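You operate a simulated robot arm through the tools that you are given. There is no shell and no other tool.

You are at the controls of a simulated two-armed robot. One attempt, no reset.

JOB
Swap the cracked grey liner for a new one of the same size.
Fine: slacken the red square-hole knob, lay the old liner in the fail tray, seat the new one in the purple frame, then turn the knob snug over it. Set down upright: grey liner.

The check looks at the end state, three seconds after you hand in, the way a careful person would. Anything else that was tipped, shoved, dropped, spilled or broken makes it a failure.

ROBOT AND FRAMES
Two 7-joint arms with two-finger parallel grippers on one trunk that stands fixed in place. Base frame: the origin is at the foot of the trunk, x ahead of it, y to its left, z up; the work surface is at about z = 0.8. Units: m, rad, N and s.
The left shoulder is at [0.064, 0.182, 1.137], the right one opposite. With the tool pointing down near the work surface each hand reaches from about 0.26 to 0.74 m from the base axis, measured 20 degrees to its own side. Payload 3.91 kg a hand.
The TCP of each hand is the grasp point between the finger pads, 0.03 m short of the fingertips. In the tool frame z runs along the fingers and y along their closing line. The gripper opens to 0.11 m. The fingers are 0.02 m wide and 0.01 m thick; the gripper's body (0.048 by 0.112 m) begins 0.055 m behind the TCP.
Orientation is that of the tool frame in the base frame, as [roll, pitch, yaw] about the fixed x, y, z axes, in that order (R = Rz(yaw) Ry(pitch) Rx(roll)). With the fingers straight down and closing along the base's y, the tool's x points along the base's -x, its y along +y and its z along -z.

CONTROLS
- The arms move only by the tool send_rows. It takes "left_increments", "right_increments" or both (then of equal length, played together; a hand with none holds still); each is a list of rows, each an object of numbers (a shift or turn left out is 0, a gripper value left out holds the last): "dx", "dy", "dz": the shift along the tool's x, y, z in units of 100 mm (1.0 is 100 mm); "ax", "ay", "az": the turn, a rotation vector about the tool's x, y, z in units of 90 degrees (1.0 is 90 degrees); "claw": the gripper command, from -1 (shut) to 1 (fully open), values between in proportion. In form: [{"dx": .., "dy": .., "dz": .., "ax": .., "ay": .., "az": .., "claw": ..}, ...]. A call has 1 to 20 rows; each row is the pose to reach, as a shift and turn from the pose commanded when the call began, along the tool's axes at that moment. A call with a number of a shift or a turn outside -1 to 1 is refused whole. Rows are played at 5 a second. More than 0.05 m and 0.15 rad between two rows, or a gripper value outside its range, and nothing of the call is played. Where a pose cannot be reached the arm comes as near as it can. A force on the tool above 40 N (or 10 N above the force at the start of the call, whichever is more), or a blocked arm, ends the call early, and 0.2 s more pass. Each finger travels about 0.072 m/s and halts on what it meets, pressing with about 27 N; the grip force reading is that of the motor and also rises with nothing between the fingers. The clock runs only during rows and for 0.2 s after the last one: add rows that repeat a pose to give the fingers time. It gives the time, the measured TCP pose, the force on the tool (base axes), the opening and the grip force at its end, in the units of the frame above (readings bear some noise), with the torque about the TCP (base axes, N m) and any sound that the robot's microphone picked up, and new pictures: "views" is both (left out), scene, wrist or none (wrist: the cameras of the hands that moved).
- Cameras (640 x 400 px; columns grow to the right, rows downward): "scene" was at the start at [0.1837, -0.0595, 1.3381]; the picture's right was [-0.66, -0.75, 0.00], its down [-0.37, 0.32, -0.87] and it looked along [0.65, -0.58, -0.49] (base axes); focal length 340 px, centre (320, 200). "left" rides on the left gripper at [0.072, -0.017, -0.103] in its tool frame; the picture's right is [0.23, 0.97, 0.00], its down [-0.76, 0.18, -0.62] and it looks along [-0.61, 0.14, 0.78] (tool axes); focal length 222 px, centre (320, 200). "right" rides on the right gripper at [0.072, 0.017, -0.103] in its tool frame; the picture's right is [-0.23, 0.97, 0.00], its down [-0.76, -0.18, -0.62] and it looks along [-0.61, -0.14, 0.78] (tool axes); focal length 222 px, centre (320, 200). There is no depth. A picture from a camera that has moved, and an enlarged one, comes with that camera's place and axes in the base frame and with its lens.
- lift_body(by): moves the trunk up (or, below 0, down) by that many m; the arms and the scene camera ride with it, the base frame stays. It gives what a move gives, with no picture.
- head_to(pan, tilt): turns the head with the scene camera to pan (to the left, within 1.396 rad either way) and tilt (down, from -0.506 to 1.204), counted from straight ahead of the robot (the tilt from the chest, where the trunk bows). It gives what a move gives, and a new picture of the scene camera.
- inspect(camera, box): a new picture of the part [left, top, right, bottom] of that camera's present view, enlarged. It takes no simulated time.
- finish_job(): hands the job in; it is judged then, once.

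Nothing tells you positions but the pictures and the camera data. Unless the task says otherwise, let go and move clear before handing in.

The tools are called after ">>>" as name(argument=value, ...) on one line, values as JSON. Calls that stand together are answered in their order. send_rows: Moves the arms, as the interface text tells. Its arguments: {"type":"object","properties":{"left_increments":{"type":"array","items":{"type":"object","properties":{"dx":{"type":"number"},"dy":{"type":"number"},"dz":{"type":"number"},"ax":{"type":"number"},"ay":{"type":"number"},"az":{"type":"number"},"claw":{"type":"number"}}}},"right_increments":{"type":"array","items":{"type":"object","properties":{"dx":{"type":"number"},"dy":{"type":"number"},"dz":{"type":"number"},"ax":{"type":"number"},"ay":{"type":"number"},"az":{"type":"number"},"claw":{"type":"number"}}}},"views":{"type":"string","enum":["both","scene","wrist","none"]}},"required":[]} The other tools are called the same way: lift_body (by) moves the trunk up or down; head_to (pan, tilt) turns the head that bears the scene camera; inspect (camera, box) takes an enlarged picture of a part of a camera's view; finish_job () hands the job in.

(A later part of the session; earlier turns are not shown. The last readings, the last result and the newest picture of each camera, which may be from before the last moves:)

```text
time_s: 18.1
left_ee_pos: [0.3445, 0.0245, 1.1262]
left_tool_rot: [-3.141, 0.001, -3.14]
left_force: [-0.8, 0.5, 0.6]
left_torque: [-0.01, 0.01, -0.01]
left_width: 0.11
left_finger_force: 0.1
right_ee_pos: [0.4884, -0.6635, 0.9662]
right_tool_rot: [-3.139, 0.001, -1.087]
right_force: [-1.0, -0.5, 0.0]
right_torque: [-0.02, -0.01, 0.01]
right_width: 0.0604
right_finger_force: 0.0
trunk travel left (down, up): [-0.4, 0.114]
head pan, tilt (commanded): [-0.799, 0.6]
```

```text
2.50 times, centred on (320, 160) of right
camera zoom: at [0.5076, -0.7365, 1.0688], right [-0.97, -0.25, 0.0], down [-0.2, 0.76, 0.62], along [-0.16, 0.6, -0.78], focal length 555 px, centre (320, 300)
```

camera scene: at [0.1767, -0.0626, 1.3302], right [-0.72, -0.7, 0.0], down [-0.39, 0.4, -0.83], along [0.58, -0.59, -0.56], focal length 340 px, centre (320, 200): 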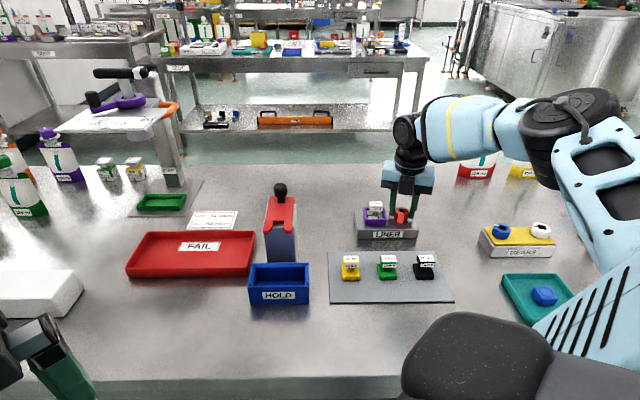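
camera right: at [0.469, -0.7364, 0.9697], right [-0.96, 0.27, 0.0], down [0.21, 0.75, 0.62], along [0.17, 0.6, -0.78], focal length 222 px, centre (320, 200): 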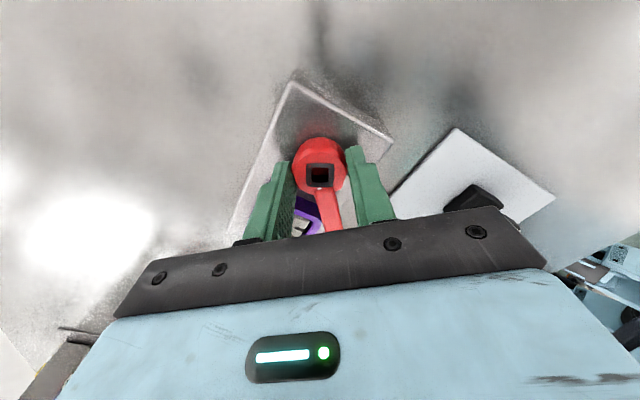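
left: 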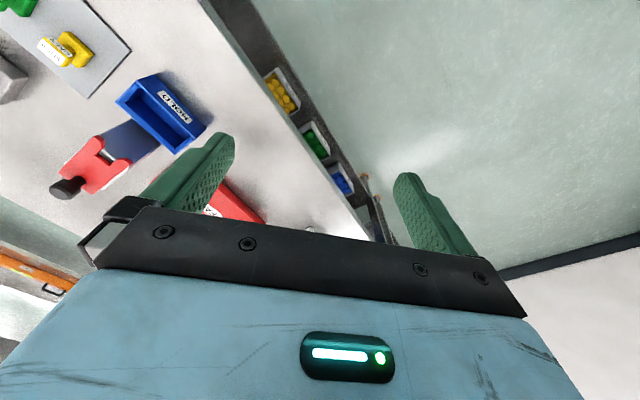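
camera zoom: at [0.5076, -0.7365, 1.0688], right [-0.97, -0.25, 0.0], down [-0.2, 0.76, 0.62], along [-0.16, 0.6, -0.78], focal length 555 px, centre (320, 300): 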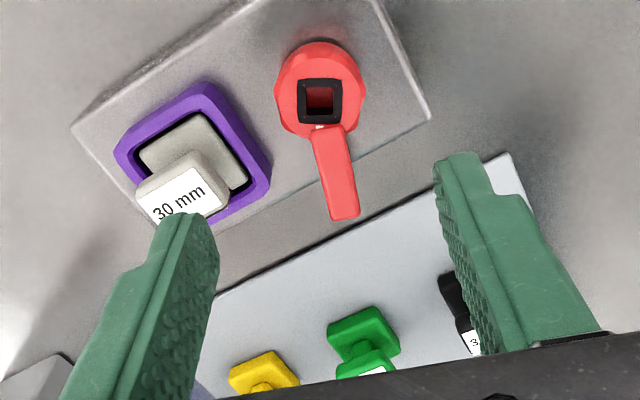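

The knob and arm stayed where I left them. I'll turn the hand back to the 45° line and move it above the old liner.

>>> send_rows(right_increments=[{"dx": 0, "dy": 0, "az": 0.08}, {"az": 0.16}, {"dx": -0.02, "dy": -0.06, "az": 0.24}, {"dx": -0.05, "dy": -0.15, "az": 0.32}, {"dx": -0.08, "dy": -0.25, "az": 0.4}, {"dx": -0.11, "dy": -0.35, "az": 0.48}, {"dx": -0.14, "dy": -0.45, "az": 0.56}, {"dx": -0.16, "dy": -0.53, "az": 0.64}, {"dx": -0.182, "dy": -0.61, "az": 0.72}, {"dx": -0.182, "dy": -0.61, "az": 0.81}, {"dx": -0.182, "dy": -0.61, "az": 0.81}], views="wrist")

>>> inspect(camera="right", box=[220, 80, 420, 240])

>>> inspect(camera="scene", box=[340, 170, 440, 240])

```text
time_s: 20.4
left_ee_pos: [0.345, 0.0256, 1.1265]
left_tool_rot: [3.141, -0.001, -3.14]
left_force: [0.1, -0.2, 0.1]
left_torque: [-0.01, -0.01, 0.02]
left_width: 0.1102
left_finger_force: 0.0
right_ee_pos: [0.5339, -0.6205, 0.9674]
right_tool_rot: [-3.142, 0.0, -2.361]
right_force: [-0.1, 0.8, 1.0]
right_torque: [-0.01, -0.02, -0.01]
right_width: 0.0605
right_finger_force: 0.1
trunk travel left (down, up): [-0.4, 0.114]
head pan, tilt (commanded): [-0.799, 0.6]
camera right: at [0.4705, -0.6591, 1.0692], right [-0.52, 0.85, 0.0], down [0.67, 0.41, 0.62], along [0.53, 0.33, -0.78], focal length 222 px, centre (320, 200)
```

right: 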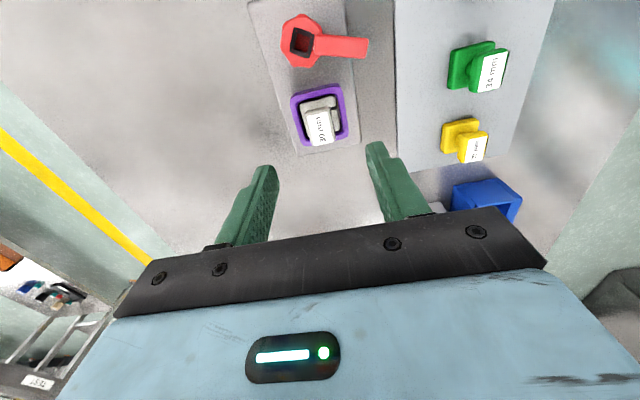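

```text
2.50 times, centred on (320, 160) of right
camera zoom: at [0.4705, -0.6591, 1.0692], right [-0.52, 0.85, 0.0], down [0.67, 0.41, 0.62], along [0.53, 0.33, -0.78], focal length 555 px, centre (320, 300)
```

zoom: 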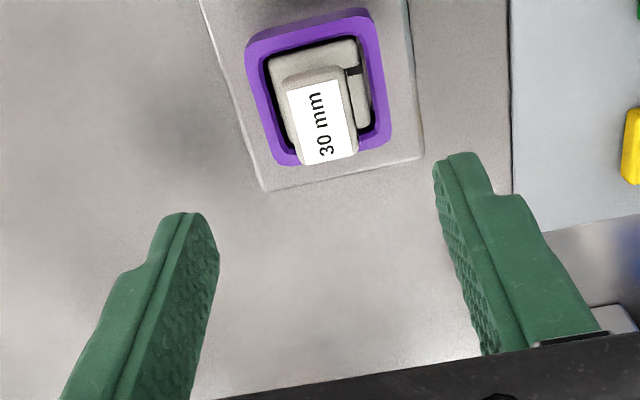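

```text
5.71 times, centred on (390, 205) of scene
camera zoom: at [0.1773, -0.0628, 1.3301], right [-0.72, -0.7, 0.0], down [-0.39, 0.41, -0.83], along [0.58, -0.59, -0.56], focal length 1942 px, centre (-80, 171)
```

zoom: 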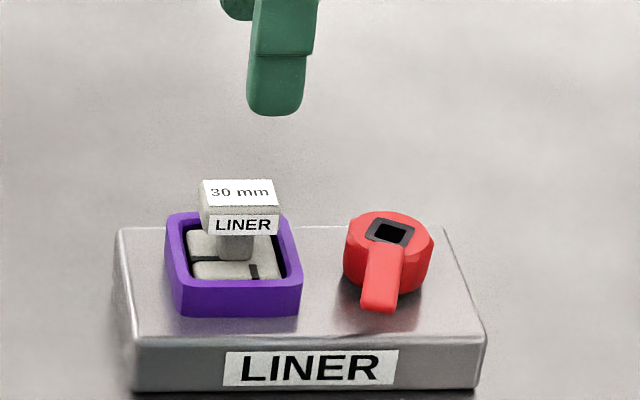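

The old liner's grip block is centred between the fingers. I'll lower, close on it and check the grip.

>>> send_rows(right_increments=[{"dz": 0.25}, {"dz": 0.5}, {"dz": 0.7}, {"dz": 0.79}, {"dz": 0.79, "claw": -0.4}, {"dz": 0.79, "claw": -1}, {"dz": 0.79, "claw": -1}, {"dz": 0.79, "claw": -1}], views="wrist")

>>> inspect(camera="right", box=[220, 80, 420, 240])

>>> inspect(camera="scene", box=[340, 170, 440, 240])

```text
time_s: 22.2
left_ee_pos: [0.3451, 0.0245, 1.127]
left_tool_rot: [3.141, -0.002, -3.139]
left_force: [0.5, 0.7, 0.2]
left_torque: [0.04, 0.0, 0.01]
left_width: 0.1098
left_finger_force: 0.0
right_ee_pos: [0.5345, -0.6194, 0.8879]
right_tool_rot: [-3.14, 0.001, -2.359]
right_force: [0.2, 0.2, 0.7]
right_torque: [0.03, -0.04, 0.03]
right_width: 0.0226
right_finger_force: 26.3
trunk travel left (down, up): [-0.4, 0.114]
head pan, tilt (commanded): [-0.799, 0.6]
camera right: at [0.4714, -0.6596, 0.9902], right [-0.53, 0.85, 0.0], down [0.66, 0.41, 0.62], along [0.53, 0.33, -0.78], focal length 222 px, centre (320, 200)
```

right: 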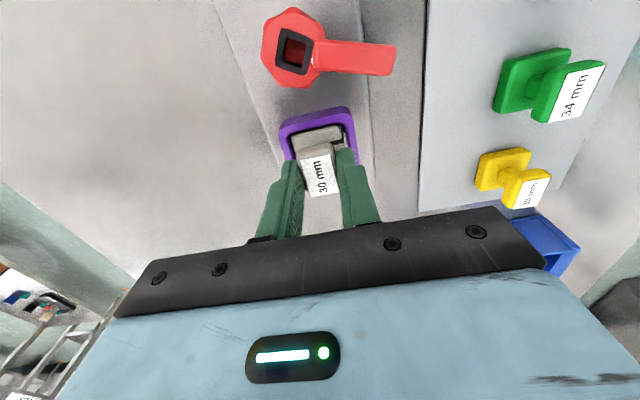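

```text
2.50 times, centred on (320, 160) of right
camera zoom: at [0.4714, -0.6596, 0.9902], right [-0.53, 0.85, 0.0], down [0.66, 0.41, 0.62], along [0.53, 0.33, -0.78], focal length 555 px, centre (320, 300)
```

zoom: 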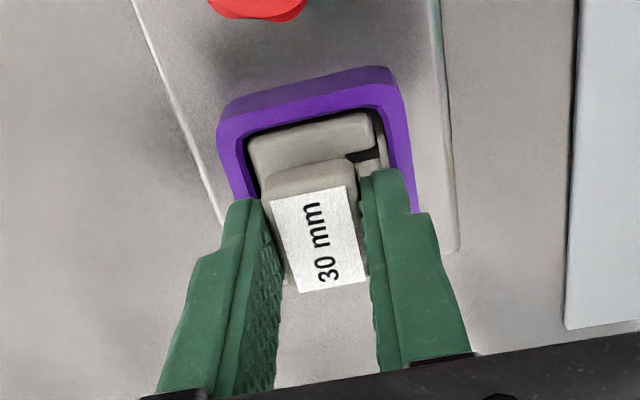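

```text
5.71 times, centred on (390, 205) of scene
camera zoom: at [0.1773, -0.0628, 1.3301], right [-0.72, -0.7, 0.0], down [-0.39, 0.41, -0.83], along [0.58, -0.59, -0.56], focal length 1942 px, centre (-80, 171)
```

zoom: 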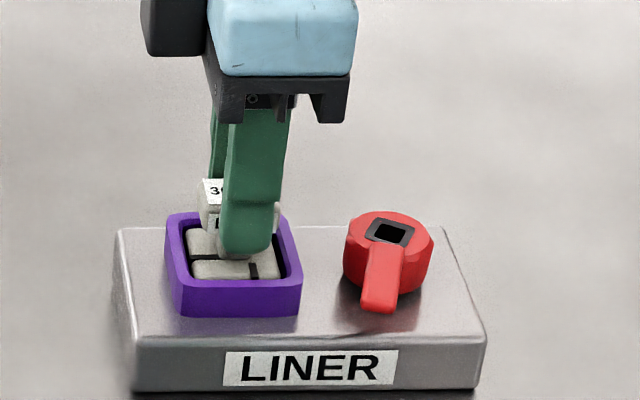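

I hold the old liner at 22.6 mm, seated TCP height 0.888 and TCP about (0.5345, -0.6194), which I'll reuse for seating the new one. Now I'll lift it straight up.

>>> send_rows(right_increments=[{"dz": -0.05, "claw": -1}, {"dz": -0.12, "claw": -1}, {"dz": -0.22, "claw": -1}, {"dz": -0.4, "claw": -1}, {"dz": -0.6, "claw": -1}, {"dz": -0.8, "claw": -1}, {"dz": -1.0, "claw": -1}, {"dz": -1.0, "claw": -1}], views="both")

>>> inspect(camera="right", box=[220, 80, 420, 240])

>>> inspect(camera="scene", box=[340, 150, 440, 240])

```text
time_s: 24.1
left_ee_pos: [0.3456, 0.0253, 1.1265]
left_tool_rot: [-3.141, 0.0, -3.14]
left_force: [-0.7, -1.1, -0.6]
left_torque: [-0.01, 0.0, -0.01]
left_width: 0.1099
left_finger_force: 0.1
right_ee_pos: [0.536, -0.6198, 0.9867]
right_tool_rot: [-3.14, 0.002, -2.358]
right_force: [-1.2, -0.3, -0.7]
right_torque: [-0.04, 0.02, -0.02]
right_width: 0.023
right_finger_force: 26.7
trunk travel left (down, up): [-0.4, 0.114]
head pan, tilt (commanded): [-0.799, 0.6]
camera scene: at [0.1774, -0.0631, 1.3301], right [-0.72, -0.7, 0.0], down [-0.39, 0.41, -0.82], along [0.58, -0.59, -0.57], focal length 340 px, centre (320, 200)
camera right: at [0.4725, -0.6596, 1.0896], right [-0.53, 0.85, 0.0], down [0.67, 0.41, 0.62], along [0.53, 0.33, -0.78], focal length 222 px, centre (320, 200)
```

scene: 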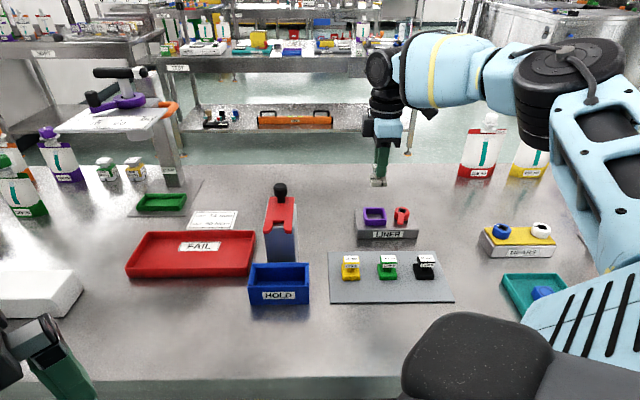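
right: 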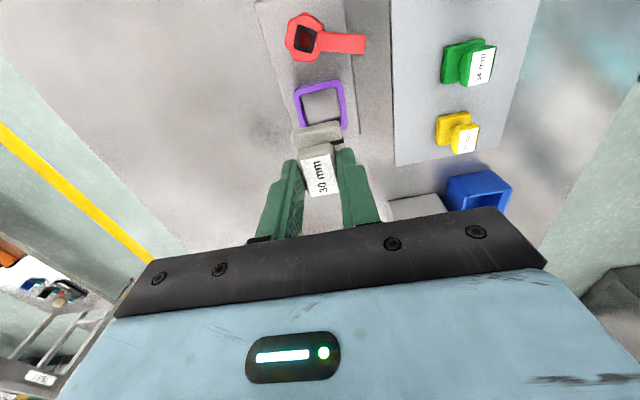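

```text
2.50 times, centred on (320, 160) of right
camera zoom: at [0.4725, -0.6596, 1.0896], right [-0.53, 0.85, 0.0], down [0.67, 0.41, 0.62], along [0.53, 0.33, -0.78], focal length 555 px, centre (320, 300)
```

zoom: 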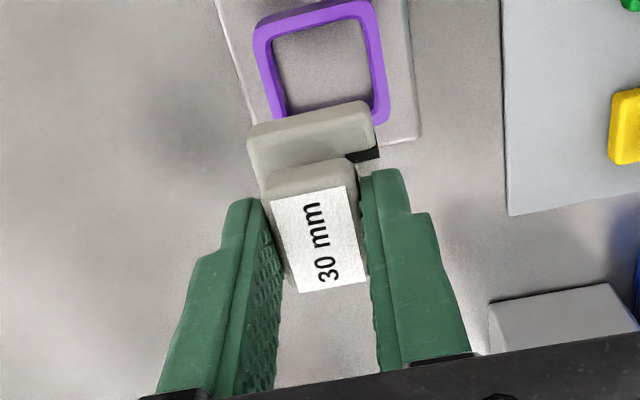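

```text
4.44 times, centred on (390, 195) of scene
camera zoom: at [0.1774, -0.0631, 1.3301], right [-0.72, -0.7, 0.0], down [-0.39, 0.41, -0.82], along [0.58, -0.59, -0.57], focal length 1510 px, centre (9, 222)
```

zoom: 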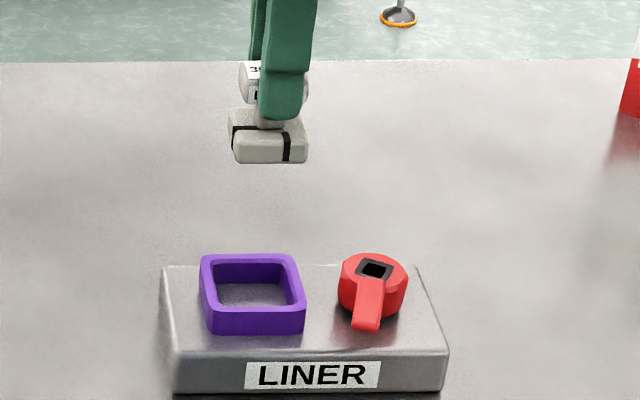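

The old liner is out and hanging level. Before carrying it I'll zoom in on the FAIL tray and the tower so I can plan a clear path.

>>> inspect(camera="scene", box=[110, 170, 330, 310])

```text
2.86 times, centred on (220, 240) of scene
camera zoom: at [0.1774, -0.0631, 1.3301], right [-0.72, -0.7, 0.0], down [-0.39, 0.41, -0.82], along [0.58, -0.59, -0.57], focal length 971 px, centre (606, 86)
```

zoom: 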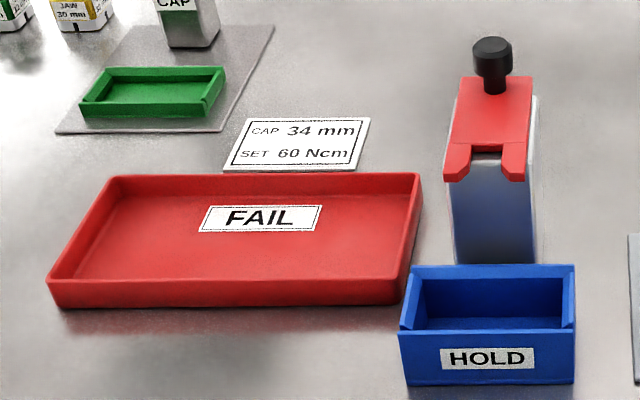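

The tray's near edge runs along the same 45° line, with its near-right corner at about (0.625, -0.316), and the tower at about (0.63, -0.42) rises to roughly z = 0.97. I'll carry the liner high around the near side, turning the hand so its camera faces away from the tower.

>>> send_rows(right_increments=[{"dz": -0.2, "az": 0.0, "claw": -1}, {"dx": 0, "dy": 0.1, "dz": -0.45, "az": 0.07, "claw": -1}, {"dx": -0.03, "dy": 0.25, "dz": -0.7, "az": 0.14, "claw": -1}, {"dx": -0.06, "dy": 0.4, "dz": -0.9, "az": 0.21, "claw": -1}, {"dx": -0.1, "dy": 0.55, "dz": -0.9, "az": 0.28, "claw": -1}, {"dx": -0.15, "dy": 0.7, "dz": -0.9, "az": 0.35, "claw": -1}, {"dx": -0.2, "dy": 0.82, "dz": -0.9, "az": 0.42, "claw": -1}, {"dx": -0.21, "dy": 0.92, "dz": -0.9, "az": 0.48, "claw": -1}, {"dx": -0.21, "dy": 0.92, "dz": -0.9, "az": 0.5, "claw": -1}], views="scene")

```text
time_s: 26.1
left_ee_pos: [0.3454, 0.0263, 1.1263]
left_tool_rot: [-3.141, 0.0, -3.139]
left_force: [-0.3, -0.1, 0.3]
left_torque: [0.0, -0.01, -0.03]
left_width: 0.1104
left_finger_force: 0.1
right_ee_pos: [0.4841, -0.5386, 1.0774]
right_tool_rot: [3.141, 0.002, 3.136]
right_force: [-0.2, -0.9, 1.2]
right_torque: [0.0, 0.01, 0.01]
right_width: 0.0228
right_finger_force: 27.1
trunk travel left (down, up): [-0.4, 0.114]
head pan, tilt (commanded): [-0.799, 0.6]
camera scene: at [0.1775, -0.0629, 1.3301], right [-0.72, -0.7, 0.0], down [-0.39, 0.41, -0.82], along [0.58, -0.59, -0.57], focal length 340 px, centre (320, 200)
```

scene: 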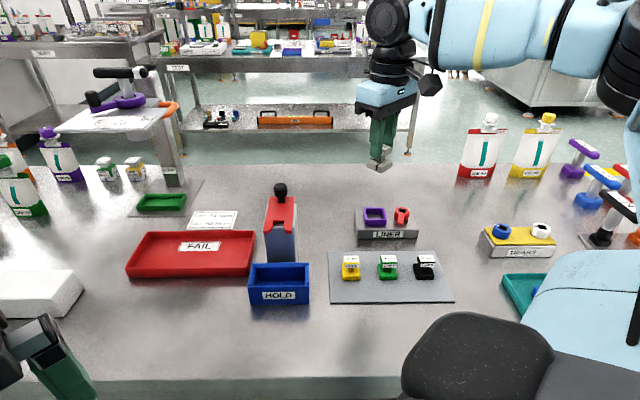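

The carry is going cleanly and the liner bottom rides above the tower top. I'll continue toward the tray.

>>> send_rows(right_increments=[{"dx": -0.06, "dy": 0.2, "az": 0.08, "claw": -1}, {"dx": -0.12, "dy": 0.4, "az": 0.16, "claw": -1}, {"dx": -0.18, "dy": 0.6, "az": 0.24, "claw": -1}, {"dx": -0.24, "dy": 0.8, "az": 0.32, "claw": -1}, {"dx": -0.3, "dy": 1.0, "az": 0.4, "claw": -1}, {"dx": -0.3, "dy": 1.0, "az": 0.48, "claw": -1}, {"dx": -0.3, "dy": 1.0, "az": 0.5, "claw": -1}], views="scene")

```text
time_s: 27.6
left_ee_pos: [0.345, 0.0265, 1.1274]
left_tool_rot: [3.141, 0.0, -3.138]
left_force: [0.5, -0.4, 1.2]
left_torque: [0.04, 0.01, -0.01]
left_width: 0.1102
left_finger_force: 0.0
right_ee_pos: [0.5154, -0.44, 1.0775]
right_tool_rot: [-3.141, 0.001, 2.352]
right_force: [0.1, 0.3, 0.1]
right_torque: [-0.02, -0.02, -0.01]
right_width: 0.0229
right_finger_force: 26.8
trunk travel left (down, up): [-0.4, 0.114]
head pan, tilt (commanded): [-0.799, 0.6]
camera scene: at [0.1774, -0.0627, 1.3301], right [-0.72, -0.7, 0.0], down [-0.39, 0.4, -0.83], along [0.58, -0.59, -0.56], focal length 340 px, centre (320, 200)
```

scene: 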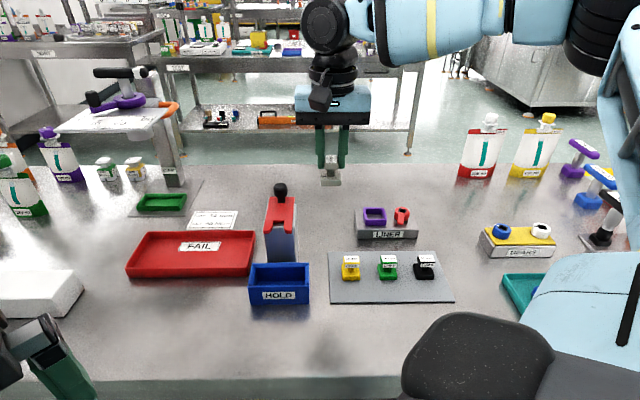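

Next I'll swing past the tower on its near side and come up to the tray.

>>> send_rows(right_increments=[{"dx": 0.15, "dy": 0.2, "claw": -1}, {"dx": 0.3, "dy": 0.4, "claw": -1}, {"dx": 0.4, "dy": 0.65, "claw": -1}, {"dx": 0.4, "dy": 0.85, "claw": -1}, {"dx": 0.4, "dy": 1.0, "claw": -1}, {"dx": 0.4, "dy": 1.0, "claw": -1}], views="none")

>>> send_rows(right_increments=[{"dx": 0.0, "dy": 0.25, "claw": -1}, {"dx": -0.05, "dy": 0.5, "claw": -1}, {"dx": -0.1, "dy": 0.75, "claw": -1}, {"dx": -0.2, "dy": 1.0, "claw": -1}, {"dx": -0.2, "dy": 1.0, "claw": -1}], views="both")

```text
time_s: 29.1
left_ee_pos: [0.3446, 0.024, 1.1267]
left_tool_rot: [-3.14, -0.002, -3.141]
left_force: [-0.1, -0.2, 0.5]
left_torque: [0.01, -0.01, -0.01]
left_width: 0.1099
left_finger_force: 0.1
right_ee_pos: [0.5579, -0.3401, 1.0775]
right_tool_rot: [3.139, 0.001, 2.354]
right_force: [0.2, -0.6, -0.8]
right_torque: [-0.01, 0.03, -0.02]
right_width: 0.0228
right_finger_force: 27.2
trunk travel left (down, up): [-0.4, 0.114]
head pan, tilt (commanded): [-0.799, 0.6]
```

```text
time_s: 30.2
left_ee_pos: [0.3451, 0.0257, 1.127]
left_tool_rot: [-3.141, 0.001, -3.138]
left_force: [-0.1, 0.4, -0.1]
left_torque: [-0.02, 0.0, 0.01]
left_width: 0.11
left_finger_force: 0.1
right_ee_pos: [0.6266, -0.2931, 1.0778]
right_tool_rot: [3.14, -0.002, 2.35]
right_force: [-0.2, -0.1, -1.2]
right_torque: [0.01, 0.02, 0.0]
right_width: 0.0227
right_finger_force: 26.5
right hand out of reach, approached as far as the arm can: row 4, 5
trunk travel left (down, up): [-0.4, 0.114]
head pan, tilt (commanded): [-0.799, 0.6]
camera scene: at [0.1776, -0.0629, 1.3301], right [-0.72, -0.7, 0.0], down [-0.39, 0.41, -0.82], along [0.58, -0.59, -0.57], focal length 340 px, centre (320, 200)
camera right: at [0.5873, -0.2301, 1.1804], right [0.85, 0.52, 0.0], down [0.41, -0.67, 0.62], along [0.33, -0.53, -0.78], focal length 222 px, centre (320, 200)
```

scene: 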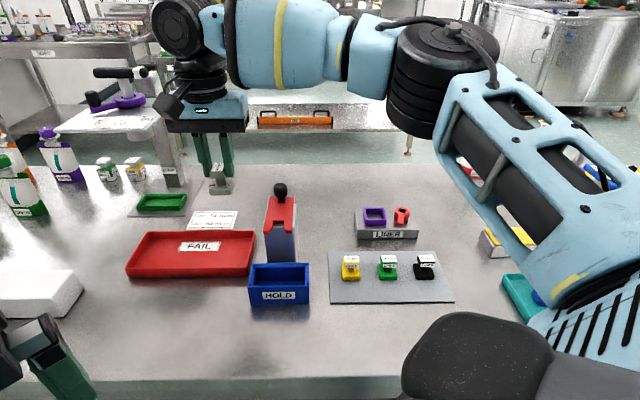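
right: 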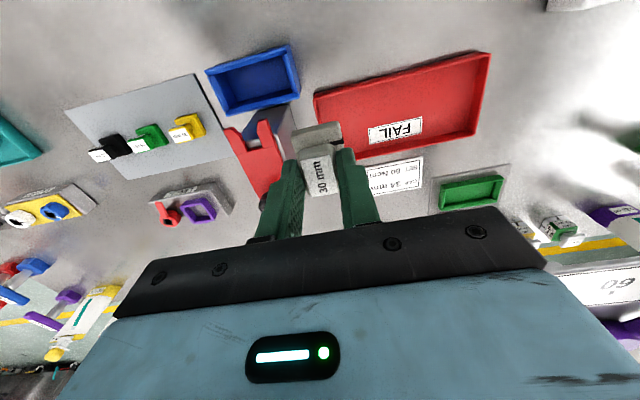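

At this height the arm ran out of reach at (0.627, -0.293). Raising the trunk brings the shoulder level with the wrist and lengthens the reach, so I'll lift it 0.1 m.

>>> lift_body(by=0.1)

```text
time_s: 31.6
left_ee_pos: [0.3484, 0.0243, 1.2259]
left_tool_rot: [-3.141, -0.004, 3.141]
left_force: [0.1, 0.4, -0.8]
left_torque: [0.0, 0.04, 0.0]
left_width: 0.1101
left_finger_force: 0.1
right_ee_pos: [0.5785, -0.2918, 1.3296]
right_tool_rot: [2.961, 0.178, 2.337]
right_force: [-0.2, -0.8, -1.0]
right_torque: [-0.03, 0.03, 0.02]
right_width: 0.0227
right_finger_force: 27.3
trunk travel left (down, up): [-0.5, 0.014]
head pan, tilt (commanded): [-0.799, 0.6]
```

The right hand moved more than expected as the trunk rose and is tilted about 14°. I'll look before doing anything else.

>>> send_rows(right_increments=[{"claw": -1}], views="both")

```text
time_s: 32.0
left_ee_pos: [0.3442, 0.0256, 1.2268]
left_tool_rot: [3.141, 0.0, -3.14]
left_force: [0.7, -0.2, 0.4]
left_torque: [0.0, 0.01, -0.01]
left_width: 0.1099
left_finger_force: 0.1
right_ee_pos: [0.5762, -0.2925, 1.3323]
right_tool_rot: [2.958, 0.178, 2.335]
right_force: [-1.3, -0.3, -0.3]
right_torque: [-0.01, -0.03, 0.02]
right_width: 0.0231
right_finger_force: 27.1
trunk travel left (down, up): [-0.5, 0.014]
head pan, tilt (commanded): [-0.799, 0.6]
camera scene: at [0.0923, -0.0627, 1.4502], right [-0.72, -0.7, 0.0], down [-0.39, 0.4, -0.83], along [0.58, -0.59, -0.56], focal length 340 px, centre (320, 200)
camera right: at [0.513, -0.2291, 1.4223], right [0.82, 0.53, 0.22], down [0.24, -0.67, 0.71], along [0.52, -0.53, -0.67], focal length 222 px, centre (320, 200)
```

scene: 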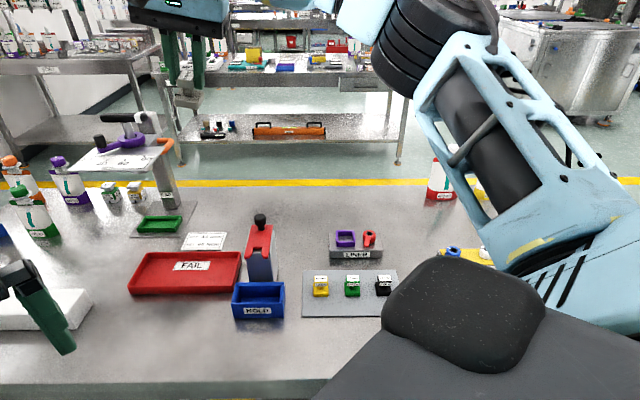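
right: 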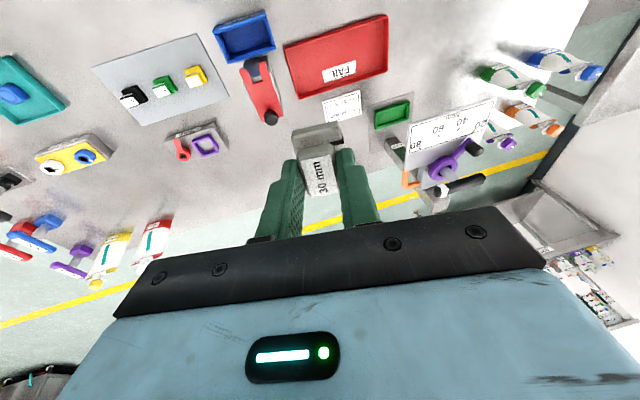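

Raising the trunk also drew it back about 8 cm, because it straightens from a bow, so that lost reach. The reverse should bring the shoulder forward, so I'll undo it and check the hand comes back level.

>>> lift_body(by=-0.1)

>>> send_rows(right_increments=[{"claw": -1}], views="both")

```text
time_s: 33.3
left_ee_pos: [0.3448, 0.0256, 1.1263]
left_tool_rot: [-3.142, 0.003, 3.142]
left_force: [-0.3, -0.5, -0.2]
left_torque: [0.01, 0.01, 0.0]
left_width: 0.11
left_finger_force: 0.1
right_ee_pos: [0.5763, -0.2922, 1.2344]
right_tool_rot: [2.955, 0.179, 2.337]
right_force: [0.2, -0.6, 0.4]
right_torque: [0.0, 0.01, -0.02]
right_width: 0.0228
right_finger_force: 26.7
trunk travel left (down, up): [-0.4, 0.114]
head pan, tilt (commanded): [-0.799, 0.6]
```

```text
time_s: 33.7
left_ee_pos: [0.3456, 0.0238, 1.1267]
left_tool_rot: [3.141, 0.0, -3.14]
left_force: [0.5, -0.2, 0.4]
left_torque: [0.01, 0.02, 0.02]
left_width: 0.1099
left_finger_force: 0.1
right_ee_pos: [0.578, -0.2913, 1.2324]
right_tool_rot: [2.956, 0.18, 2.336]
right_force: [-0.5, -0.3, -1.9]
right_torque: [-0.01, -0.02, -0.02]
right_width: 0.0228
right_finger_force: 26.7
trunk travel left (down, up): [-0.4, 0.114]
head pan, tilt (commanded): [-0.799, 0.6]
camera scene: at [0.1771, -0.0628, 1.3302], right [-0.72, -0.7, 0.0], down [-0.39, 0.41, -0.83], along [0.58, -0.59, -0.56], focal length 340 px, centre (320, 200)
camera right: at [0.5137, -0.2291, 1.322], right [0.82, 0.53, 0.22], down [0.24, -0.67, 0.71], along [0.52, -0.53, -0.67], focal length 222 px, centre (320, 200)
```

scene: 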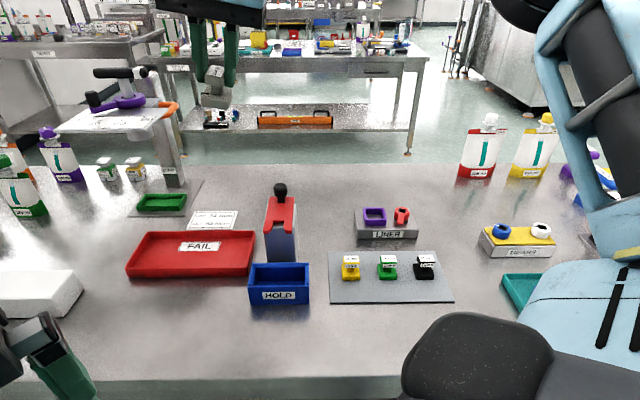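
right: 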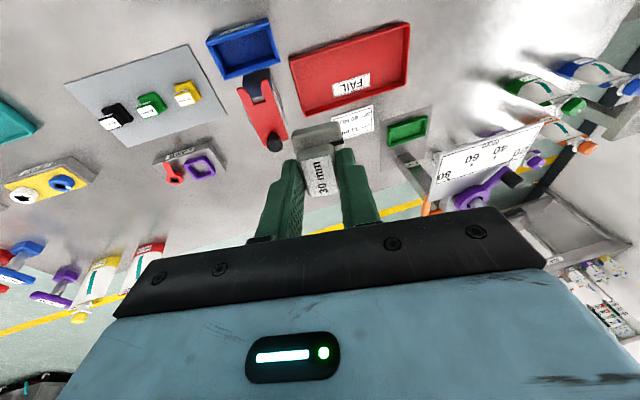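

The trunk is back but the right hand stayed tilted and high, still holding the liner. I'll level it again while bringing it lower and nearer.

>>> send_rows(right_increments=[{"dx": 0.1, "dy": -0.14, "dz": 0.25, "claw": -1}, {"dx": 0.2, "dy": -0.28, "dz": 0.5, "ax": 0.03, "ay": 0.029, "claw": -1}, {"dx": 0.306, "dy": -0.437, "dz": 0.7, "ax": 0.06, "ay": 0.057, "claw": -1}, {"dx": 0.306, "dy": -0.437, "dz": 0.896, "ax": 0.09, "ay": 0.086, "claw": -1}, {"dx": 0.306, "dy": -0.437, "dz": 0.896, "ax": 0.118, "ay": 0.114, "claw": -1}, {"dx": 0.306, "dy": -0.437, "dz": 0.896, "ax": 0.118, "ay": 0.114, "claw": -1}], views="scene")

```text
time_s: 35.1
left_ee_pos: [0.3466, 0.0246, 1.1277]
left_tool_rot: [-3.14, 0.001, -3.141]
left_force: [-0.7, 0.3, 0.3]
left_torque: [0.0, -0.02, 0.02]
left_width: 0.1101
left_finger_force: 0.0
right_ee_pos: [0.5511, -0.3013, 1.1326]
right_tool_rot: [-3.137, 0.0, 2.352]
right_force: [0.3, -0.1, -0.3]
right_torque: [0.02, 0.0, 0.01]
right_width: 0.023
right_finger_force: 27.4
trunk travel left (down, up): [-0.4, 0.114]
head pan, tilt (commanded): [-0.799, 0.6]
camera scene: at [0.1774, -0.0629, 1.3301], right [-0.72, -0.7, 0.0], down [-0.39, 0.41, -0.82], along [0.58, -0.59, -0.57], focal length 340 px, centre (320, 200)
```

scene: 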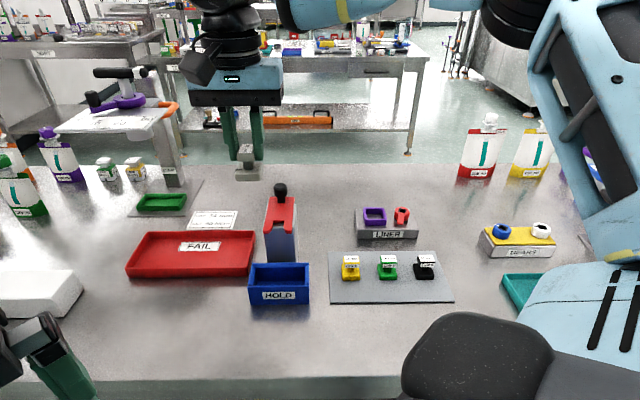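

The hand is level again at (0.551, -0.301, 1.133). I'll lower the trunk a little; that should bring the shoulder forward, and the hand will still be above everything.

>>> lift_body(by=-0.05)

>>> send_rows(right_increments=[{"claw": -1}], views="scene")

```text
time_s: 36.0
left_ee_pos: [0.3451, 0.0238, 1.0775]
left_tool_rot: [3.14, 0.0, -3.141]
left_force: [-0.5, -0.5, -0.8]
left_torque: [0.0, -0.01, 0.03]
left_width: 0.11
left_finger_force: 0.1
right_ee_pos: [0.5487, -0.3016, 1.0826]
right_tool_rot: [-3.14, 0.003, 2.352]
right_force: [-0.2, 0.4, -0.3]
right_torque: [-0.02, 0.01, -0.03]
right_width: 0.0231
right_finger_force: 27.0
trunk travel left (down, up): [-0.35, 0.164]
head pan, tilt (commanded): [-0.799, 0.6]
```

```text
time_s: 36.4
left_ee_pos: [0.3459, 0.0235, 1.0764]
left_tool_rot: [-3.141, -0.001, -3.139]
left_force: [0.1, 0.0, 0.1]
left_torque: [-0.01, 0.0, 0.02]
left_width: 0.11
left_finger_force: 0.1
right_ee_pos: [0.5494, -0.3011, 1.0823]
right_tool_rot: [-3.138, 0.001, 2.352]
right_force: [-0.8, 0.1, -0.1]
right_torque: [-0.02, -0.01, 0.04]
right_width: 0.0229
right_finger_force: 27.0
trunk travel left (down, up): [-0.35, 0.164]
head pan, tilt (commanded): [-0.799, 0.6]
camera scene: at [0.195, -0.0629, 1.2758], right [-0.72, -0.7, 0.0], down [-0.39, 0.41, -0.83], along [0.58, -0.59, -0.56], focal length 340 px, centre (320, 200)
```

scene: 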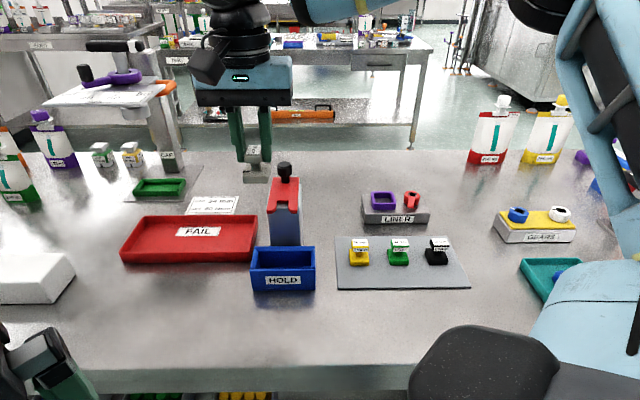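

The trunk came forward a little and the hand is level at (0.549, -0.301, 1.082). The tower is close to the tray's right end, so I'll measure it more exactly from the wrist camera before coming down.

>>> inspect(camera="right", box=[180, 0, 500, 200])

>>> inspect(camera="scene", box=[110, 150, 330, 300])

>>> inspect(camera="left", box=[0, 0, 320, 200])

```text
2.00 times, centred on (340, 100) of right
camera zoom: at [0.5109, -0.238, 1.185], right [0.85, 0.52, 0.0], down [0.41, -0.66, 0.62], along [0.33, -0.53, -0.78], focal length 444 px, centre (280, 400)
```

zoom: 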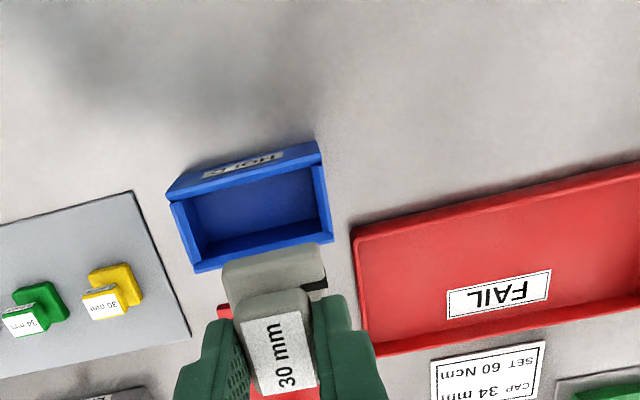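

```text
2.67 times, centred on (220, 225) of scene
camera zoom: at [0.195, -0.0629, 1.2758], right [-0.72, -0.7, 0.0], down [-0.39, 0.41, -0.83], along [0.58, -0.59, -0.56], focal length 906 px, centre (587, 133)
```

zoom: 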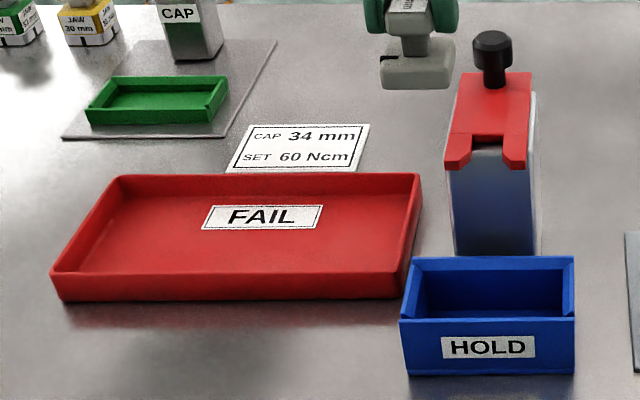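

```text
2.00 times, centred on (160, 100) of left
camera zoom: at [0.2727, 0.0081, 1.1808], right [-0.23, 0.97, 0.0], down [0.76, 0.18, 0.62], along [0.61, 0.14, -0.78], focal length 444 px, centre (640, 400)
```

zoom: 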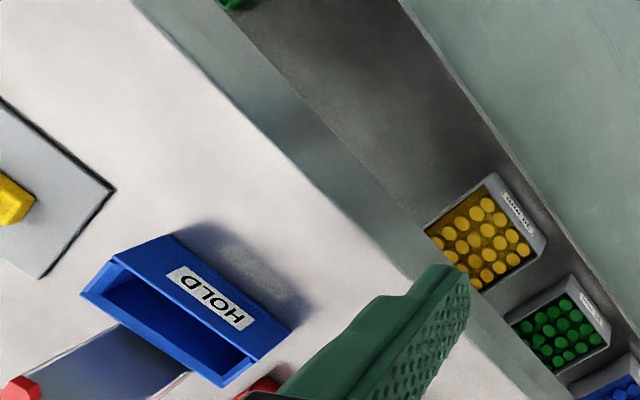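

The tower's top plate sits at about z = 0.94 and its near-tray face is 4 cm from the tray's right wall, so setting down at (0.676, -0.308) leaves about 2 cm of clearance. I'll move to just in front of the tray and then lower.

>>> send_rows(right_increments=[{"dx": -0.03, "dy": 0.17, "dz": 0.0, "claw": -1}, {"dx": -0.07, "dy": 0.34, "dz": 0.1, "claw": -1}, {"dx": -0.11, "dy": 0.51, "dz": 0.2, "claw": -1}, {"dx": -0.15, "dy": 0.68, "dz": 0.4, "claw": -1}, {"dx": -0.19, "dy": 0.85, "dz": 0.6, "claw": -1}, {"dx": -0.19, "dy": 0.85, "dz": 0.8, "claw": -1}, {"dx": -0.19, "dy": 0.85, "dz": 0.8, "claw": -1}], views="scene")

```text
time_s: 38.0
left_ee_pos: [0.346, 0.0243, 1.0775]
left_tool_rot: [-3.14, 0.001, -3.139]
left_force: [0.7, -0.3, 0.2]
left_torque: [-0.02, 0.03, 0.01]
left_width: 0.1099
left_finger_force: 0.0
right_ee_pos: [0.6243, -0.2559, 1.0017]
right_tool_rot: [-3.139, 0.001, 2.351]
right_force: [1.2, -0.8, -0.3]
right_torque: [0.03, -0.01, -0.01]
right_width: 0.0229
right_finger_force: 27.2
right hand out of reach, approached as far as the arm can: row 5
trunk travel left (down, up): [-0.35, 0.164]
head pan, tilt (commanded): [-0.799, 0.6]
camera scene: at [0.1955, -0.0632, 1.2757], right [-0.72, -0.7, 0.0], down [-0.39, 0.41, -0.82], along [0.57, -0.59, -0.57], focal length 340 px, centre (320, 200)
```

scene: 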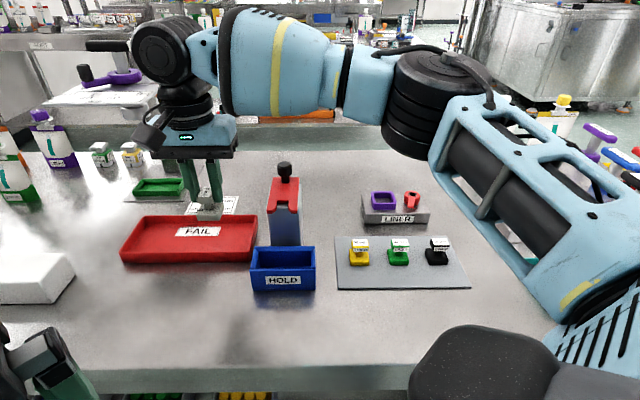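

I'm just in front of the tray at (0.624, -0.256, 1.002). I'll come down to z about 0.90 here, clear of the rim, and then slide in over the tray.

>>> send_rows(right_increments=[{"dz": 0.25, "claw": -1}, {"dz": 0.5, "claw": -1}, {"dz": 0.75, "claw": -1}, {"dz": 1.0, "claw": -1}, {"dz": 1.0, "claw": -1}], views="none")

>>> send_rows(right_increments=[{"dx": -0.15, "claw": -1}, {"dx": -0.3, "claw": -1}, {"dx": -0.45, "claw": -1}, {"dx": -0.6, "claw": -1}, {"dx": -0.72, "claw": -1}, {"dx": -0.72, "claw": -1}], views="both")

>>> inspect(camera="scene", box=[110, 150, 330, 300])

```text
time_s: 39.2
left_ee_pos: [0.345, 0.0248, 1.0768]
left_tool_rot: [3.139, 0.001, -3.138]
left_force: [0.3, -0.2, -0.5]
left_torque: [0.02, 0.02, -0.04]
left_width: 0.1099
left_finger_force: 0.1
right_ee_pos: [0.6241, -0.2569, 0.9028]
right_tool_rot: [-3.138, 0.003, 2.353]
right_force: [0.1, 0.4, -0.3]
right_torque: [0.02, 0.0, 0.02]
right_width: 0.0227
right_finger_force: 26.8
trunk travel left (down, up): [-0.35, 0.164]
head pan, tilt (commanded): [-0.799, 0.6]
```

```text
time_s: 40.6
left_ee_pos: [0.3461, 0.0241, 1.0777]
left_tool_rot: [-3.141, -0.001, -3.14]
left_force: [-0.4, -0.2, -0.8]
left_torque: [-0.01, -0.05, -0.02]
left_width: 0.11
left_finger_force: 0.0
right_ee_pos: [0.6537, -0.3022, 0.8977]
right_tool_rot: [-3.139, 0.003, 2.353]
right_force: [0.0, -0.1, -0.3]
right_torque: [0.01, -0.03, -0.01]
right_width: 0.0229
right_finger_force: 27.6
right hand out of reach, approached as far as the arm can: row 3, 4, 5, 6
trunk travel left (down, up): [-0.35, 0.164]
head pan, tilt (commanded): [-0.799, 0.6]
camera scene: at [0.195, -0.063, 1.2758], right [-0.72, -0.7, 0.0], down [-0.39, 0.41, -0.83], along [0.58, -0.59, -0.56], focal length 340 px, centre (320, 200)
camera right: at [0.6154, -0.2392, 1.0012], right [0.85, 0.52, 0.0], down [0.41, -0.66, 0.62], along [0.33, -0.53, -0.78], focal length 222 px, centre (320, 200)
```

scene: 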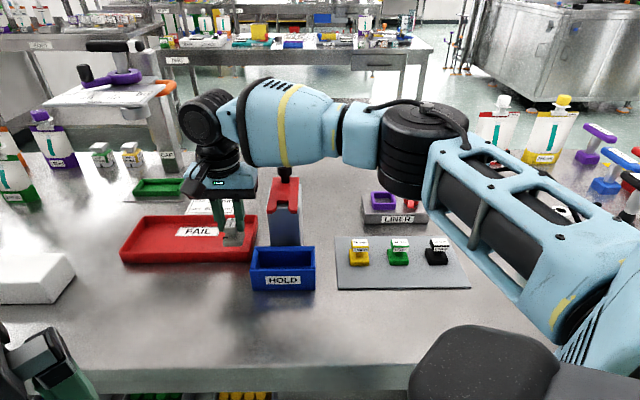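
right: 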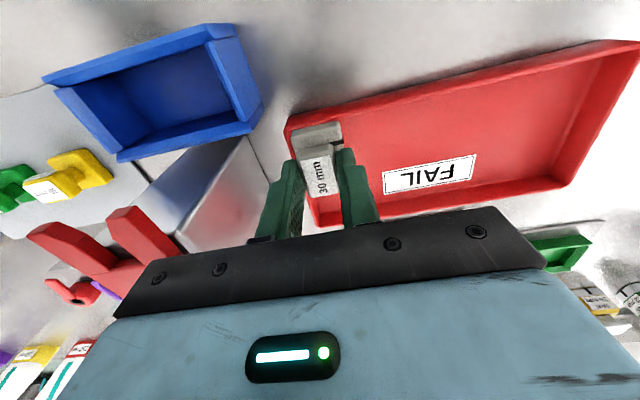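

```text
2.67 times, centred on (220, 225) of scene
camera zoom: at [0.195, -0.063, 1.2758], right [-0.72, -0.7, 0.0], down [-0.39, 0.41, -0.83], along [0.58, -0.59, -0.56], focal length 906 px, centre (587, 133)
```

zoom: 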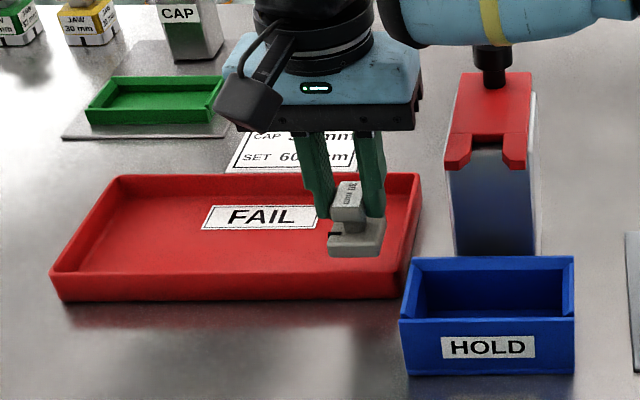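

The reach stopped at (0.654, -0.302), about 2 cm short, although the arm doesn't look fully stretched. I suspect a wrist limit at this hand angle, so I'll turn back toward the neutral angle and try again.

>>> send_rows(right_increments=[{"dx": 0.1, "claw": -1}, {"dx": 0.1, "az": -0.08, "claw": -1}, {"dx": 0.1, "az": -0.16, "claw": -1}, {"dx": 0.1, "az": -0.24, "claw": -1}, {"dx": 0.1, "az": -0.32, "claw": -1}, {"dx": 0.1, "az": -0.4, "claw": -1}, {"dx": 0.1, "az": -0.5, "claw": -1}, {"dx": 0.1, "az": -0.5, "claw": -1}], views="none")

```text
refused: row 7 steps farther than a row can; nothing moved
```

>>> send_rows(right_increments=[{"dx": 0.1, "claw": -1}, {"dx": 0.1, "az": -0.08, "claw": -1}, {"dx": 0.1, "az": -0.16, "claw": -1}, {"dx": 0.1, "az": -0.24, "claw": -1}, {"dx": 0.1, "az": -0.32, "claw": -1}, {"dx": 0.1, "az": -0.4, "claw": -1}, {"dx": 0.1, "az": -0.48, "claw": -1}, {"dx": 0.1, "az": -0.5, "claw": -1}], views="scene")

```text
time_s: 42.4
left_ee_pos: [0.3451, 0.024, 1.0771]
left_tool_rot: [3.14, 0.001, -3.139]
left_force: [0.0, 0.5, 0.6]
left_torque: [0.01, 0.02, 0.01]
left_width: 0.1101
left_finger_force: 0.0
right_ee_pos: [0.6468, -0.2939, 0.8979]
right_tool_rot: [-3.138, -0.001, 3.14]
right_force: [-0.4, -0.4, -0.5]
right_torque: [0.04, 0.01, -0.01]
right_width: 0.0228
right_finger_force: 27.4
trunk travel left (down, up): [-0.35, 0.164]
head pan, tilt (commanded): [-0.799, 0.6]
camera scene: at [0.195, -0.0629, 1.2758], right [-0.72, -0.7, 0.0], down [-0.39, 0.41, -0.83], along [0.58, -0.59, -0.56], focal length 340 px, centre (320, 200)
```

scene: 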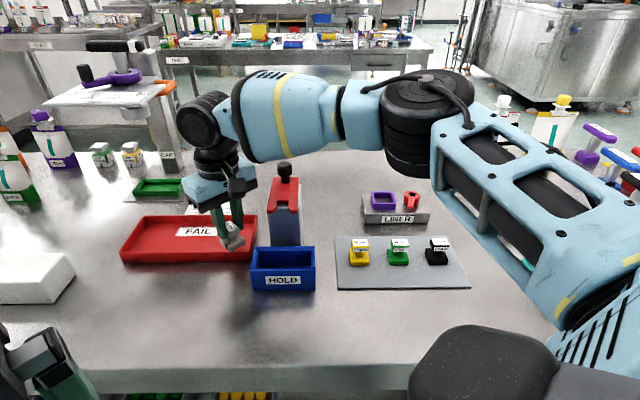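

The neutral angle was reached cleanly. I'll try extending to the set-down spot from here.

>>> send_rows(right_increments=[{"dx": -0.1, "dy": -0.04, "claw": -1}, {"dx": -0.2, "dy": -0.08, "claw": -1}, {"dx": -0.3, "dy": -0.12, "claw": -1}, {"dx": -0.3, "dy": -0.12, "claw": -1}], views="none")

```text
time_s: 43.4
left_ee_pos: [0.3458, 0.0245, 1.0771]
left_tool_rot: [3.141, 0.0, -3.142]
left_force: [-0.3, -0.8, 0.8]
left_torque: [0.01, 0.0, 0.01]
left_width: 0.1101
left_finger_force: 0.1
right_ee_pos: [0.6572, -0.3108, 0.8909]
right_tool_rot: [-3.137, -0.001, 3.138]
right_force: [1.3, -0.1, -0.6]
right_torque: [0.0, 0.01, 0.0]
right_width: 0.0228
right_finger_force: 27.0
right hand out of reach, approached as far as the arm can: row 1, 2, 3, 4
trunk travel left (down, up): [-0.35, 0.164]
head pan, tilt (commanded): [-0.799, 0.6]
```

The reach limit here is much the same at either hand angle. Tilting the hand outward about its closing line should extend it while leaving the finger pads vertical, so my plan is to set the liner upright on clear bench in front of the tray, re-grip it with a tilted hand and then place it. First I'll back off to that spot.

>>> send_rows(right_increments=[{"dx": 0.08, "dy": 0.1, "dz": -0.15, "claw": -1}, {"dx": 0.16, "dy": 0.22, "dz": -0.3, "az": 0.08, "claw": -1}, {"dx": 0.25, "dy": 0.36, "dz": -0.4, "az": 0.16, "claw": -1}, {"dx": 0.35, "dy": 0.5, "dz": -0.4, "az": 0.24, "claw": -1}, {"dx": 0.42, "dy": 0.62, "dz": -0.4, "az": 0.32, "claw": -1}, {"dx": 0.49, "dy": 0.71, "dz": -0.4, "az": 0.4, "claw": -1}, {"dx": 0.49, "dy": 0.71, "dz": -0.4, "az": 0.48, "claw": -1}, {"dx": 0.49, "dy": 0.71, "dz": -0.4, "az": 0.5, "claw": -1}], views="scene")

```text
time_s: 45.2
left_ee_pos: [0.3454, 0.0253, 1.0767]
left_tool_rot: [-3.141, -0.001, -3.141]
left_force: [-0.6, -0.1, -0.2]
left_torque: [0.0, 0.02, 0.0]
left_width: 0.1106
left_finger_force: 0.1
right_ee_pos: [0.6092, -0.2407, 0.9306]
right_tool_rot: [-3.138, 0.002, 2.35]
right_force: [0.3, -0.8, -0.4]
right_torque: [-0.03, -0.01, 0.0]
right_width: 0.0228
right_finger_force: 26.8
trunk travel left (down, up): [-0.35, 0.164]
head pan, tilt (commanded): [-0.799, 0.6]
camera scene: at [0.195, -0.0628, 1.2758], right [-0.72, -0.7, 0.0], down [-0.39, 0.41, -0.83], along [0.58, -0.59, -0.56], focal length 340 px, centre (320, 200)
```

scene: 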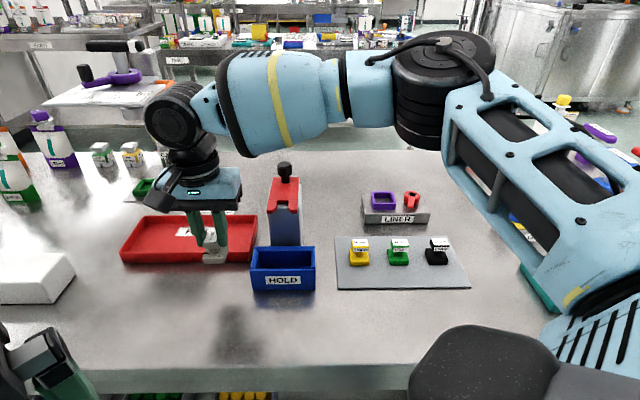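

I'm at the clear spot. Before setting down, I'll test how far a 20° outward tilt reaches, staying above the rim.

>>> send_rows(right_increments=[{"ay": -0.08, "claw": -1}, {"ay": -0.16, "claw": -1}, {"ay": -0.222, "claw": -1}, {"dx": -0.2, "ay": -0.222, "claw": -1}, {"dx": -0.4, "ay": -0.222, "claw": -1}, {"dx": -0.6, "ay": -0.222, "claw": -1}, {"dx": -0.8, "ay": -0.222, "claw": -1}, {"dx": -0.95, "ay": -0.222, "claw": -1}, {"dx": -0.95, "ay": -0.222, "claw": -1}], views="scene")

```text
time_s: 47.2
left_ee_pos: [0.3457, 0.0242, 1.0767]
left_tool_rot: [-3.14, 0.0, -3.139]
left_force: [-1.0, -0.6, -0.1]
left_torque: [0.0, 0.0, 0.04]
left_width: 0.1101
left_finger_force: 0.0
right_ee_pos: [0.6763, -0.3077, 0.9314]
right_tool_rot: [-3.136, 0.35, 2.354]
right_force: [-0.1, 0.5, -0.7]
right_torque: [-0.01, 0.0, 0.0]
right_width: 0.0227
right_finger_force: 27.4
trunk travel left (down, up): [-0.35, 0.164]
head pan, tilt (commanded): [-0.799, 0.6]
camera scene: at [0.1949, -0.0628, 1.2758], right [-0.72, -0.7, 0.0], down [-0.39, 0.41, -0.83], along [0.58, -0.59, -0.56], focal length 340 px, centre (320, 200)
```

scene: 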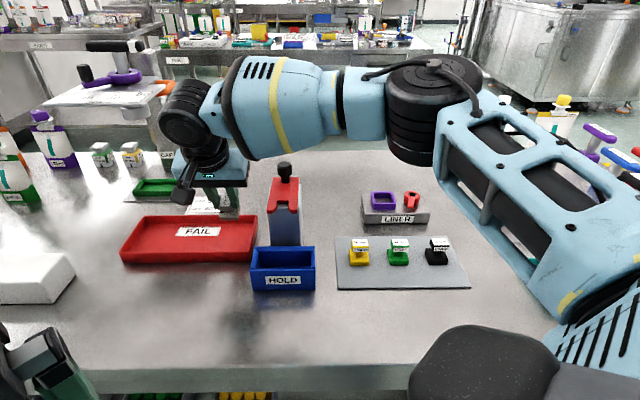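

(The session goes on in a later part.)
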